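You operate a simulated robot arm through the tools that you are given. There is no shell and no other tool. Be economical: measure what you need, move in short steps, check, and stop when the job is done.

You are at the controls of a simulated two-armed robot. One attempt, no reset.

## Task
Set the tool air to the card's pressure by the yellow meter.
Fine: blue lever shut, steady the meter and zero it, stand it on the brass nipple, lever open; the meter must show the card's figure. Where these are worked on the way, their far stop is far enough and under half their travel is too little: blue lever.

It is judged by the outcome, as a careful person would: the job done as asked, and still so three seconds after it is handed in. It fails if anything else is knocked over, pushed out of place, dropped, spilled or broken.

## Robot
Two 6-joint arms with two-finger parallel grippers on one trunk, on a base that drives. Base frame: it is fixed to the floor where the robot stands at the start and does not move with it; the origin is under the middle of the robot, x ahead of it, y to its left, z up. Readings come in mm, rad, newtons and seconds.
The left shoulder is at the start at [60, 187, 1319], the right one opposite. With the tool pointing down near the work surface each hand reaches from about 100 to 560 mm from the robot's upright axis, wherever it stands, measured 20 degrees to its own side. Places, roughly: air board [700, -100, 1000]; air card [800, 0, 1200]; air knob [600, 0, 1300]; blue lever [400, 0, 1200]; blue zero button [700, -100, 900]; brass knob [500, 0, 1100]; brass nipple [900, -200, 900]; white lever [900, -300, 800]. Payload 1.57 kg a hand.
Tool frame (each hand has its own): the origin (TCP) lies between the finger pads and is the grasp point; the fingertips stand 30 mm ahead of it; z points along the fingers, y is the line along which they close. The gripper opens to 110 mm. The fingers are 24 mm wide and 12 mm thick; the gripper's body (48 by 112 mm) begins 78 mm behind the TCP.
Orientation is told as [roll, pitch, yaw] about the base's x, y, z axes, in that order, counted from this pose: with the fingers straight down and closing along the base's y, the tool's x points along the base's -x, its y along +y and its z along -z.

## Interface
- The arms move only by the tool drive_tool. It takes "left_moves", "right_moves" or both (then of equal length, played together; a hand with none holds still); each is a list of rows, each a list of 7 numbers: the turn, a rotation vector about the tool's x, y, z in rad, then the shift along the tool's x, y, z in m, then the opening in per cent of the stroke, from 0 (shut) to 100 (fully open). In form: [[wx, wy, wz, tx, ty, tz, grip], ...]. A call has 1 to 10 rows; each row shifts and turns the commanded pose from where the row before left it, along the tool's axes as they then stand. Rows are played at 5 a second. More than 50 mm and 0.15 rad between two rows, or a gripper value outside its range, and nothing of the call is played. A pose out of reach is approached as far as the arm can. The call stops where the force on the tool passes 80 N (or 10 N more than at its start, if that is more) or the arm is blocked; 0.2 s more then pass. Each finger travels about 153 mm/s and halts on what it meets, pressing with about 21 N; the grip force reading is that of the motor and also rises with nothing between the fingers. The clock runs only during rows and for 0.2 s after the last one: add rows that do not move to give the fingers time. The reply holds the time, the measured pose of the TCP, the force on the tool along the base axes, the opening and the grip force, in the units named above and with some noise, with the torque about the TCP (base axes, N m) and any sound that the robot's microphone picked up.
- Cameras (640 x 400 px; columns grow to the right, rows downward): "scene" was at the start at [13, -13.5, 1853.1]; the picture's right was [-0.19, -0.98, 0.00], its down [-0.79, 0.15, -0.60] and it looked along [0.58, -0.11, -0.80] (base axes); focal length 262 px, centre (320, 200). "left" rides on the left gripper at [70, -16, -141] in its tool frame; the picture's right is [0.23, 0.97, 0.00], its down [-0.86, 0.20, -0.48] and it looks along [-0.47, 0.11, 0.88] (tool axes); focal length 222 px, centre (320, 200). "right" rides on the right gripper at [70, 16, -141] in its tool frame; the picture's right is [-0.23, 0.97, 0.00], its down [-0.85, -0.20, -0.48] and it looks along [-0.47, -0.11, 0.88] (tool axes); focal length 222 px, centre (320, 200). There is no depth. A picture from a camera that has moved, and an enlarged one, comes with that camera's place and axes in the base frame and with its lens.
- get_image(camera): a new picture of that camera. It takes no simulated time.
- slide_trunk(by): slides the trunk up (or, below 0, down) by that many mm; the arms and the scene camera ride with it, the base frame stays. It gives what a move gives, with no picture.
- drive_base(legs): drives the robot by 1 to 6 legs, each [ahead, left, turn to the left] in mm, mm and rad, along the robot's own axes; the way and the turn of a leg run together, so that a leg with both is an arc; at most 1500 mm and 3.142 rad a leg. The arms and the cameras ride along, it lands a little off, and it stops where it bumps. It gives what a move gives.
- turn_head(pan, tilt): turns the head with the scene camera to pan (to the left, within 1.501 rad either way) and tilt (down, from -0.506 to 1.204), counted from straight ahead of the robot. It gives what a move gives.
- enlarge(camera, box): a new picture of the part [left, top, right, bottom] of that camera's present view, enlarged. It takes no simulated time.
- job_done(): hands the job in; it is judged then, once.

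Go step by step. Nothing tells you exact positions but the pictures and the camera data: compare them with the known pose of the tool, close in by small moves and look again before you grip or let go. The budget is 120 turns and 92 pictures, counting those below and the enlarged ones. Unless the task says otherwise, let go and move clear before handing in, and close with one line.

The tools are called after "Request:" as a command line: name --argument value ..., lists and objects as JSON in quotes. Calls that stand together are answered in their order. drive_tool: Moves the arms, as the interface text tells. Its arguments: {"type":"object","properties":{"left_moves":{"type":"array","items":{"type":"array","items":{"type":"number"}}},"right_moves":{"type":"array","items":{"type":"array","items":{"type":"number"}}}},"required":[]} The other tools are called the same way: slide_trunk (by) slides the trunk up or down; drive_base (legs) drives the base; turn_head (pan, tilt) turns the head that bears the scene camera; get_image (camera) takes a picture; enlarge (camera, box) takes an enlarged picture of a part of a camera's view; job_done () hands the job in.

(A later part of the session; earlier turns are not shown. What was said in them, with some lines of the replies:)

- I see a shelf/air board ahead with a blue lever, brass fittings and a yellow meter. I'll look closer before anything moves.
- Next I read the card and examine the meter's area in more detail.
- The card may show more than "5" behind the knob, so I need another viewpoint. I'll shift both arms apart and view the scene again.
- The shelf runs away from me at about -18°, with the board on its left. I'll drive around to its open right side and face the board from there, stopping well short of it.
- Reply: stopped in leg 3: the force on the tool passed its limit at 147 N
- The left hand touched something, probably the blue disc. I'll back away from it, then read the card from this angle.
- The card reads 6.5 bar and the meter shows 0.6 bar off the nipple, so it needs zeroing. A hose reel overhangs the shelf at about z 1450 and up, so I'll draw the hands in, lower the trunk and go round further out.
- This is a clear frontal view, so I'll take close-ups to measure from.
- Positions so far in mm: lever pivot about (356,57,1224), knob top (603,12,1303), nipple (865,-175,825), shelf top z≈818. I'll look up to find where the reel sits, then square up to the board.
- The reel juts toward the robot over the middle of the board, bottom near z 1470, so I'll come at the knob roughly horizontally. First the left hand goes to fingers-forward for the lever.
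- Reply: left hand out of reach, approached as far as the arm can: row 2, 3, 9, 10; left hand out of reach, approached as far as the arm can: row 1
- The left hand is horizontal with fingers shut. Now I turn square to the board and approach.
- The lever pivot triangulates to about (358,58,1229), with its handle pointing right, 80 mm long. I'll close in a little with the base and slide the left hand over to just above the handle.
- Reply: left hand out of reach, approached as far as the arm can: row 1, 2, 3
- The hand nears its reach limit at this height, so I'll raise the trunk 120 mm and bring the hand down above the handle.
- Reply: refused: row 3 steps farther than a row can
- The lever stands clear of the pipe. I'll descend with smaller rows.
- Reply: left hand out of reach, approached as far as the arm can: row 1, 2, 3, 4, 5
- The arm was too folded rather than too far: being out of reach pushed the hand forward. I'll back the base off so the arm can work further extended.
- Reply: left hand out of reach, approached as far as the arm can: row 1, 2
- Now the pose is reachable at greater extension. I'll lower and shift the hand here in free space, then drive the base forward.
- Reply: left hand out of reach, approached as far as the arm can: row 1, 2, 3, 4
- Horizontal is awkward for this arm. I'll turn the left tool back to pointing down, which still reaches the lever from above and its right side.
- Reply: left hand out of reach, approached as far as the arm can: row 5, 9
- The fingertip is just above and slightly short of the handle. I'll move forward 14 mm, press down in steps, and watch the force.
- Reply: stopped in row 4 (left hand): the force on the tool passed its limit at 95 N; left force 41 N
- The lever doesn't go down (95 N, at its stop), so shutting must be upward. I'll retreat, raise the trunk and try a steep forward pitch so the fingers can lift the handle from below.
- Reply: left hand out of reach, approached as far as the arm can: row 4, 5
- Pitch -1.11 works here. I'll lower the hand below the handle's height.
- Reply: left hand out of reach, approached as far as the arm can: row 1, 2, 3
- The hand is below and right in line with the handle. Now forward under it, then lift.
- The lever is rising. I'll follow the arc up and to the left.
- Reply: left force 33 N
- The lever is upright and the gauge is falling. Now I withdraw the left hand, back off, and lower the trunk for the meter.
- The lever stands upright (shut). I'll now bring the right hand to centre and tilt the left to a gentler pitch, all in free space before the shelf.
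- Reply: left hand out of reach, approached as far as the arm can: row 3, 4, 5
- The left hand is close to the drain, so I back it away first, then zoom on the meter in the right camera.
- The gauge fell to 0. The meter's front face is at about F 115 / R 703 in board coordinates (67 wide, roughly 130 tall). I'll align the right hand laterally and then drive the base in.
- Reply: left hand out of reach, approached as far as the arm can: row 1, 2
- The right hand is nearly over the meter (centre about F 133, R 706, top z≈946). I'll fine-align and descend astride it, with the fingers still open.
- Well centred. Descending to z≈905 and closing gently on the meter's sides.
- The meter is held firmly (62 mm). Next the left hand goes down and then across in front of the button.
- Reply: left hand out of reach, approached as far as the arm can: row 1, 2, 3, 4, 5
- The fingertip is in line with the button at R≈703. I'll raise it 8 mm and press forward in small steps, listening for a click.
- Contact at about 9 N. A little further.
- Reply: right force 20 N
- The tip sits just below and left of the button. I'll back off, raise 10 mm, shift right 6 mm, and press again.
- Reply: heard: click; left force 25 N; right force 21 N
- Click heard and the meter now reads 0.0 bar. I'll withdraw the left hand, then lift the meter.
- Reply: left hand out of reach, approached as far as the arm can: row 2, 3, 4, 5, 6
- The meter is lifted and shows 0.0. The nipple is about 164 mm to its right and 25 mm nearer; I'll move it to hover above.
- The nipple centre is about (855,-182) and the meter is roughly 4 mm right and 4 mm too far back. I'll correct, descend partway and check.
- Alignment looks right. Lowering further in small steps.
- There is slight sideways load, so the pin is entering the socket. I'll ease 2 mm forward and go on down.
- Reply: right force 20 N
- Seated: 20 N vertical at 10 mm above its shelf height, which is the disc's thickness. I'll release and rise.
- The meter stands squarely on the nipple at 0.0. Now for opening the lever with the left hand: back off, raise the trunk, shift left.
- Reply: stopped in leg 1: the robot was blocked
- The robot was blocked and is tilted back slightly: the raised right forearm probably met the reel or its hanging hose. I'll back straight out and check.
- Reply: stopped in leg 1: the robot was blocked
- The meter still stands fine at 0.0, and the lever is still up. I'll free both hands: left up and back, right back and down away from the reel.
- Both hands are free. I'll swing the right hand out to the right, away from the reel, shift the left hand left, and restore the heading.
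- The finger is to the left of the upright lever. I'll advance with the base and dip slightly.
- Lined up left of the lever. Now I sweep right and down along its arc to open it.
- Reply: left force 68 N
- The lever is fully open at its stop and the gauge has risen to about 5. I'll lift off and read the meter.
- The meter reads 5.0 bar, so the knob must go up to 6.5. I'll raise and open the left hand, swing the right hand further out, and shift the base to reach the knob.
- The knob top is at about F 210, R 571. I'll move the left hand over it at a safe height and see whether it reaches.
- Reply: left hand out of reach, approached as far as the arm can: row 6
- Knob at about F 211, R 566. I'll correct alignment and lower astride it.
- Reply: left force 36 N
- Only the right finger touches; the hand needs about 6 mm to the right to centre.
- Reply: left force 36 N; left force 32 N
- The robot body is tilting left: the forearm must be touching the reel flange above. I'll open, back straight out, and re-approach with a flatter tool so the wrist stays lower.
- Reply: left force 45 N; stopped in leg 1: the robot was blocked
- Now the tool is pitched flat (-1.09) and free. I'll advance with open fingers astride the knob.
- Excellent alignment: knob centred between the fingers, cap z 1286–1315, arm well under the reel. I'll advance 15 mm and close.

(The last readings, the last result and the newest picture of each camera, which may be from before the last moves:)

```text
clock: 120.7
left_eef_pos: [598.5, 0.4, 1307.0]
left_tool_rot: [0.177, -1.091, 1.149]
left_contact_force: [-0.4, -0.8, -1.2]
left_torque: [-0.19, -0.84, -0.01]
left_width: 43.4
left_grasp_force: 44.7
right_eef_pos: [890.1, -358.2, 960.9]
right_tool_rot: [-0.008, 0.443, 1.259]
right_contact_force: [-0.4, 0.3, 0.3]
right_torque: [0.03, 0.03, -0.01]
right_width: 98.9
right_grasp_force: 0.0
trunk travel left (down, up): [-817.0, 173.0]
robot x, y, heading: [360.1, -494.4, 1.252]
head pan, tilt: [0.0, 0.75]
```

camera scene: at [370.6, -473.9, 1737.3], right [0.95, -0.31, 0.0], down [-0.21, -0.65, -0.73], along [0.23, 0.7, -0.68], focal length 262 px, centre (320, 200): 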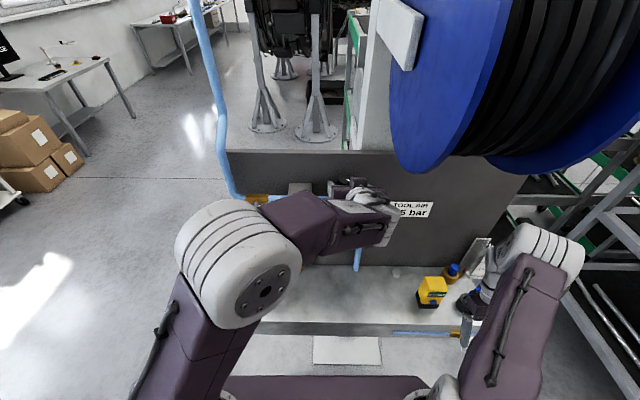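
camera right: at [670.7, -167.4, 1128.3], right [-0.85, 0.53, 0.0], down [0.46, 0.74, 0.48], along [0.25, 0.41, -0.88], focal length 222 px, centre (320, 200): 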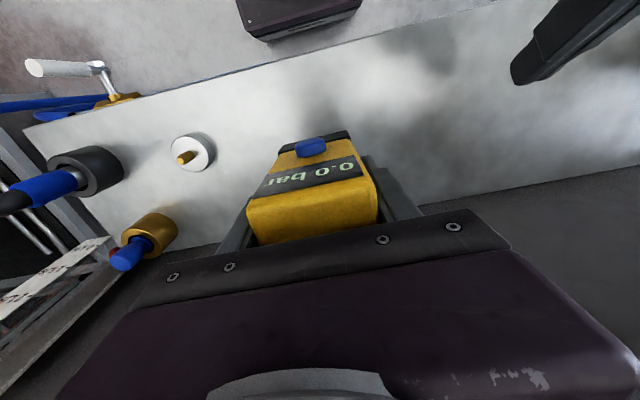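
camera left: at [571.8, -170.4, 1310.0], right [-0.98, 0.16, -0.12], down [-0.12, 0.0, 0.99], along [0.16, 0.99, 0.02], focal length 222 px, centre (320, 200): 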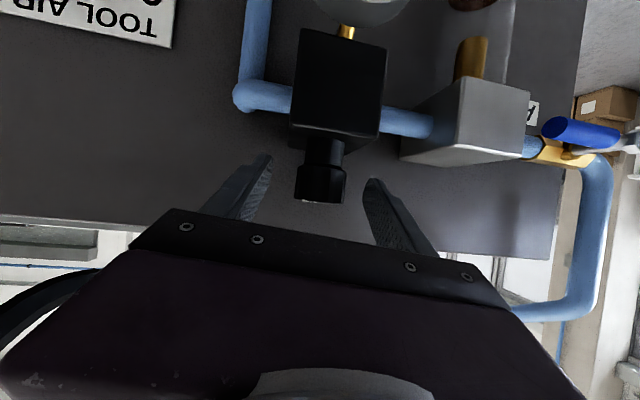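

Firm, balanced grip (43 mm). Turning clockwise 0.3 rad about the knob's axis, then I read the meter.

Request:
drive_tool --left_moves '[[0.0884, -0.0085, 0.0456, 0, 0.0013, 0, 20], [0.0884, -0.0085, 0.0456, 0, 0.0013, 0, 20], [0.0884, -0.0085, 0.0456, 0, 0.0013, 0, 20], [0, 0, 0, 0, 0, 0, 20]]'

Request:
enlarge --camera "scene" --box '[400, 262, 460, 312]'

```text
clock: 121.7
left_eef_pos: [594.9, 2.6, 1307.1]
left_tool_rot: [0.176, -1.091, 0.85]
left_contact_force: [-3.9, -5.5, -3.0]
left_torque: [-1.25, -1.17, 0.02]
left_width: 42.7
left_grasp_force: 45.0
right_eef_pos: [890.6, -358.5, 961.6]
right_tool_rot: [-0.011, 0.439, 1.26]
right_contact_force: [0.4, 0.3, -0.8]
right_torque: [-0.01, 0.03, 0.0]
right_width: 99.3
right_grasp_force: 0.2
trunk travel left (down, up): [-817.0, 173.0]
robot x, y, heading: [363.9, -495.7, 1.254]
head pan, tilt: [0.0, 0.75]
```

```text
8.00 times, centred on (430, 287) of scene
camera zoom: at [368.3, -474.4, 1737.3], right [0.95, -0.31, 0.0], down [-0.21, -0.65, -0.73], along [0.23, 0.7, -0.68], focal length 2095 px, centre (-560, -496)
```

zoom: 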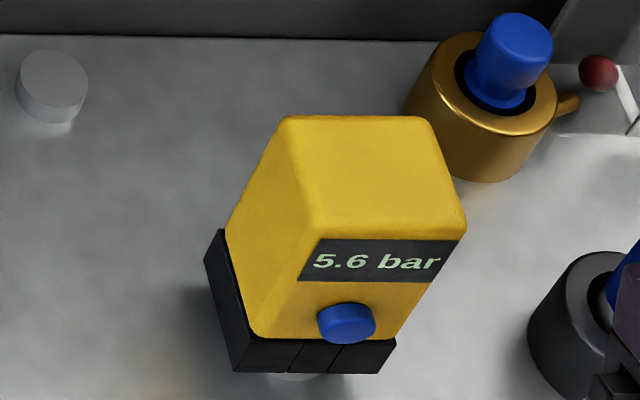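

Clockwise raises it: +0.6 bar per 0.3 rad. Another 0.42 rad, then settle and read.

Request:
drive_tool --left_moves '[[0.0928, -0.0089, 0.0479, 0, 0.0013, 0, 20], [0.0928, -0.0089, 0.0479, 0, 0.0013, 0, 20], [0.0928, -0.0089, 0.0479, 0, 0.0013, 0, 20], [0.0928, -0.0089, 0.0479, 0, 0.0013, 0, 20], [0, 0, 0, 0, 0, 0, 20], [0, 0, 0, 0, 0, 0, 20], [0, 0, 0, 0, 0, 0, 20], [0, 0, 0, 0, 0, 0, 20]]'

Request:
enlarge --camera "scene" --box '[400, 262, 460, 312]'

```text
clock: 123.5
left_eef_pos: [591.5, 3.7, 1308.6]
left_tool_rot: [0.167, -1.084, 0.606]
left_contact_force: [-32.9, 9.3, -23.8]
left_torque: [-1.53, -0.84, 0.43]
left_width: 42.7
left_grasp_force: 44.9
left hand out of reach, approached as far as the arm can: row 3, 4
right_eef_pos: [885.6, -353.0, 963.7]
right_tool_rot: [-0.018, 0.444, 1.258]
right_contact_force: [-0.4, -0.2, 0.3]
right_torque: [0.03, -0.01, 0.02]
right_width: 99.0
right_grasp_force: 0.2
trunk travel left (down, up): [-817.0, 173.0]
robot x, y, heading: [361.8, -495.9, 1.255]
head pan, tilt: [0.0, 0.75]
```

```text
8.00 times, centred on (430, 287) of scene
camera zoom: at [358.7, -465.1, 1737.1], right [0.95, -0.31, 0.01], down [-0.21, -0.65, -0.73], along [0.23, 0.69, -0.68], focal length 2095 px, centre (-560, -496)
```

zoom: 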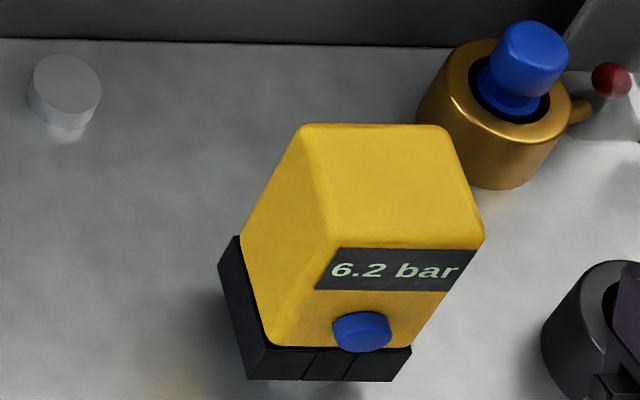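

6.2 bar, and the wrist is at its limit. I'll open, swing back, regrip and turn the last bit.

Request:
drive_tool --left_moves '[[0, 0, 0, 0, 0, 0, 60], [0, 0, 0, 0, 0, 0, 70], [-0.0928, 0.0089, -0.0479, 0, -0.0013, 0, 70], [-0.0928, 0.0089, -0.0479, 0, -0.0013, 0, 70], [-0.0928, 0.0089, -0.0479, 0, -0.0013, 0, 70], [-0.0928, 0.0089, -0.0479, 0, -0.0013, 0, 70], [0, 0, 0, 0, 0, 0, 70]]'

Request:
get_image --camera "left"

```text
clock: 125.1
left_eef_pos: [605.7, -4.6, 1310.3]
left_tool_rot: [0.19, -1.088, 1.003]
left_contact_force: [-0.1, 0.3, -0.1]
left_torque: [-0.02, -0.02, 0.01]
left_width: 77.1
left_grasp_force: 0.0
right_eef_pos: [891.8, -359.4, 960.7]
right_tool_rot: [-0.008, 0.442, 1.259]
right_contact_force: [-0.4, -0.1, 0.0]
right_torque: [0.02, -0.03, -0.02]
right_width: 99.0
right_grasp_force: 0.2
trunk travel left (down, up): [-817.0, 173.0]
robot x, y, heading: [363.3, -497.2, 1.254]
head pan, tilt: [0.0, 0.75]
```

```text
6 pictures are left
camera left: at [560.4, -156.4, 1312.5], right [-0.95, 0.29, -0.12], down [-0.12, 0.01, 0.99], along [0.29, 0.96, 0.02], focal length 222 px, centre (320, 200)
```

left: 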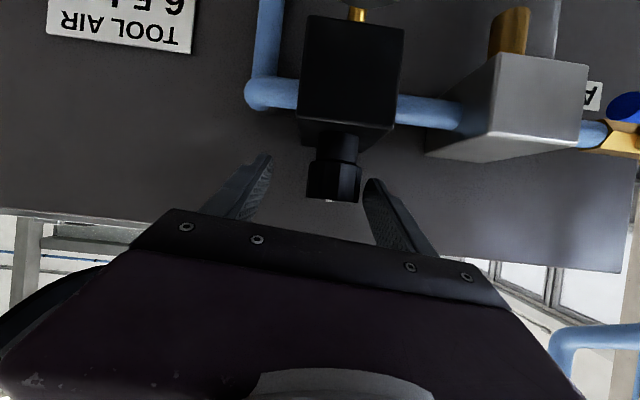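

The hand ended about 11 mm to the right of the knob; recentring, then gripping.

Request:
drive_tool --left_moves '[[0, 0, 0, 0.001, 0.0115, 0.0027, 70], [0, 0, 0, 0, 0, 0, 70], [0, 0, 0, 0, 0, 0, 50], [0, 0, 0, 0, 0, 0, 36], [0, 0, 0, 0, 0, 0, 20], [0, 0, 0, 0, 0, 0, 20]]'

```text
clock: 126.5
left_eef_pos: [596.9, 0.6, 1310.3]
left_tool_rot: [0.187, -1.091, 1.006]
left_contact_force: [3.2, -2.6, -1.2]
left_torque: [-0.45, -0.97, -0.04]
left_width: 43.0
left_grasp_force: 44.9
right_eef_pos: [893.2, -358.0, 961.4]
right_tool_rot: [-0.008, 0.441, 1.263]
right_contact_force: [1.1, -0.3, 0.7]
right_torque: [0.01, 0.0, 0.01]
right_width: 98.9
right_grasp_force: 0.0
trunk travel left (down, up): [-817.0, 173.0]
robot x, y, heading: [361.6, -493.8, 1.257]
head pan, tilt: [0.0, 0.75]
```

Request:
drive_tool --left_moves '[[0.0575, -0.0055, 0.0296, 0, 0.0008, 0, 20], [0.0575, -0.0055, 0.0296, 0, 0.0008, 0, 20], [0, 0, 0, 0, 0, 0, 20], [0, 0, 0, 0, 0, 0, 20], [0, 0, 0, 0, 0, 0, 20]]'

Request:
enlarge --camera "scene" --box '[400, 262, 460, 312]'

```text
clock: 127.7
left_eef_pos: [595.1, 1.4, 1310.7]
left_tool_rot: [0.191, -1.089, 0.871]
left_contact_force: [5.0, -2.2, 0.7]
left_torque: [-1.07, -1.03, -0.08]
left_width: 42.7
left_grasp_force: 44.9
right_eef_pos: [891.9, -358.8, 959.7]
right_tool_rot: [-0.007, 0.44, 1.262]
right_contact_force: [0.3, 0.4, 0.1]
right_torque: [-0.03, -0.01, -0.01]
right_width: 98.9
right_grasp_force: 0.1
trunk travel left (down, up): [-817.0, 173.0]
robot x, y, heading: [361.5, -493.7, 1.25]
head pan, tilt: [0.0, 0.75]
```

```text
8.00 times, centred on (430, 287) of scene
camera zoom: at [372.1, -473.7, 1737.4], right [0.95, -0.31, 0.0], down [-0.21, -0.65, -0.73], along [0.23, 0.7, -0.68], focal length 2095 px, centre (-560, -496)
```

zoom: 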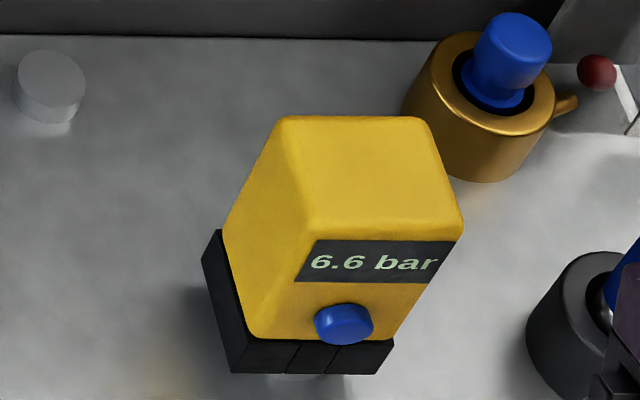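

6.6, slightly over. Turning back about 0.04 rad.

Request:
drive_tool --left_moves '[[-0.0354, 0.0034, -0.0182, 0, -0.0005, 0, 20], [0, 0, 0, 0, 0, 0, 20], [0, 0, 0, 0, 0, 0, 20], [0, 0, 0, 0, 0, 0, 20]]'

Request:
enlarge --camera "scene" --box '[400, 262, 460, 312]'

```text
clock: 128.7
left_eef_pos: [595.2, 1.7, 1310.0]
left_tool_rot: [0.192, -1.087, 0.912]
left_contact_force: [4.9, -4.9, -5.1]
left_torque: [-0.64, -0.85, -0.09]
left_width: 42.8
left_grasp_force: 45.0
right_eef_pos: [891.9, -358.4, 960.2]
right_tool_rot: [-0.009, 0.444, 1.263]
right_contact_force: [0.2, -0.3, 0.1]
right_torque: [0.02, -0.02, 0.02]
right_width: 99.3
right_grasp_force: 0.0
trunk travel left (down, up): [-817.0, 173.0]
robot x, y, heading: [359.1, -498.0, 1.257]
head pan, tilt: [0.0, 0.75]
```

```text
8.00 times, centred on (430, 287) of scene
camera zoom: at [372.3, -474.1, 1737.3], right [0.95, -0.31, 0.0], down [-0.21, -0.65, -0.73], along [0.23, 0.7, -0.68], focal length 2095 px, centre (-560, -496)
```

zoom: 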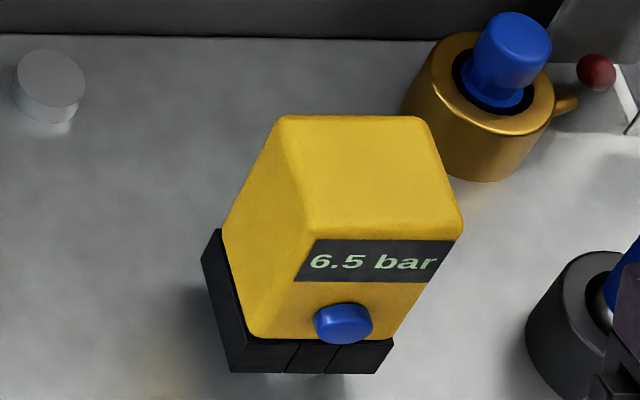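

The meter shows 6.5 bar. I'll release, withdraw straight back, and clear away.

Request:
drive_tool --left_moves '[[0, 0, 0, 0, 0, 0, 45], [0, 0, 0, 0, 0, 0, 65], [0, 0, 0, 0, 0, 0, 75], [0, 0, 0, 0.01, 0, -0.02, 75], [0, 0, 0, 0.01, 0, -0.02, 75], [0, 0, 0, 0.01, 0, -0.025, 75], [0, 0, 0, 0, 0, 0, 75]]'

Request:
drive_base --legs '[[-200, 0, 0]]'

Request:
get_image --camera "scene"

```text
clock: 130.3
left_eef_pos: [559.9, -62.9, 1313.7]
left_tool_rot: [0.191, -1.09, 0.913]
left_contact_force: [-0.4, -0.3, -0.1]
left_torque: [0.03, 0.03, 0.0]
left_width: 82.5
left_grasp_force: 0.1
right_eef_pos: [891.7, -357.8, 960.4]
right_tool_rot: [-0.009, 0.441, 1.259]
right_contact_force: [0.3, 0.8, 0.3]
right_torque: [-0.02, 0.01, -0.02]
right_width: 98.9
right_grasp_force: 0.0
trunk travel left (down, up): [-817.0, 173.0]
robot x, y, heading: [361.3, -499.5, 1.251]
head pan, tilt: [0.0, 0.75]
```

```text
clock: 131.9
left_eef_pos: [498.3, -248.4, 1312.6]
left_tool_rot: [0.189, -1.088, 0.918]
left_contact_force: [0.4, -0.1, -0.6]
left_torque: [0.01, -0.03, 0.0]
left_width: 82.7
left_grasp_force: 0.0
right_eef_pos: [830.8, -542.9, 961.7]
right_tool_rot: [-0.008, 0.443, 1.263]
right_contact_force: [0.0, 0.6, -0.6]
right_torque: [-0.01, -0.01, -0.02]
right_width: 98.9
right_grasp_force: 0.1
trunk travel left (down, up): [-817.0, 173.0]
robot x, y, heading: [302.8, -683.2, 1.258]
head pan, tilt: [0.0, 0.75]
```

```text
3 pictures are left
camera scene: at [310.1, -658.4, 1737.2], right [0.95, -0.31, 0.0], down [-0.21, -0.65, -0.73], along [0.23, 0.69, -0.68], focal length 262 px, centre (320, 200)
```

scene: 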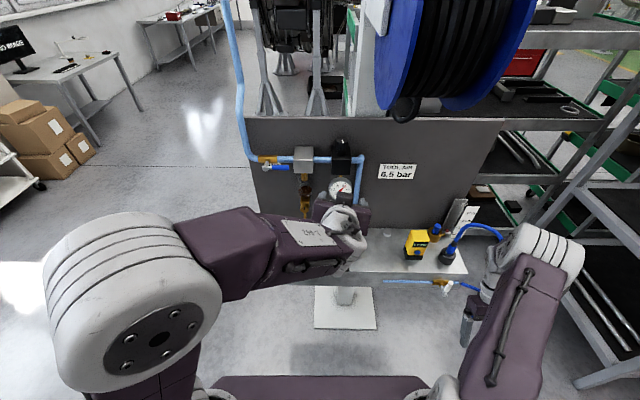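

Request:
enlarge --camera "scene" --box '[392, 220, 452, 270]'

Request:
enlarge --camera "scene" --box '[240, 130, 400, 230]'

```text
8.00 times, centred on (422, 245) of scene
camera zoom: at [310.1, -658.4, 1737.2], right [0.95, -0.31, 0.0], down [-0.21, -0.65, -0.73], along [0.23, 0.69, -0.68], focal length 2095 px, centre (-496, -160)
```

zoom: 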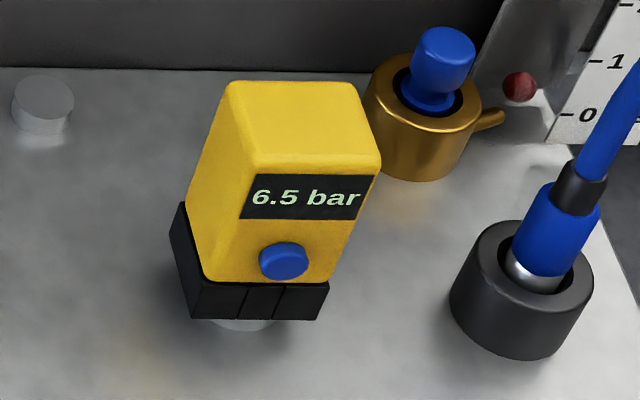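

```text
4.00 times, centred on (320, 180) of scene
camera zoom: at [310.1, -658.4, 1737.2], right [0.95, -0.31, 0.0], down [-0.21, -0.65, -0.73], along [0.23, 0.69, -0.68], focal length 1048 px, centre (320, 280)
```

zoom: 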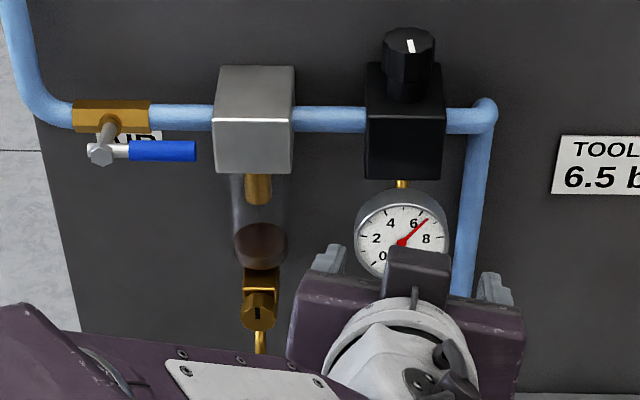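

The meter reads a steady 6.5 bar on the nipple, the blue lever is fully open, and both hands are clear. Handing in.

Request:
job_done

```text
The job is handed in.
```

The tool air is set to the card's 6.5 bar: the yellow meter, zeroed with the blue lever shut, reads 6.5 bar on the brass nipple with the lever now fully open. On the way the robot bumped the overhead hose reel a few times; nothing looked moved or damaged afterwards.
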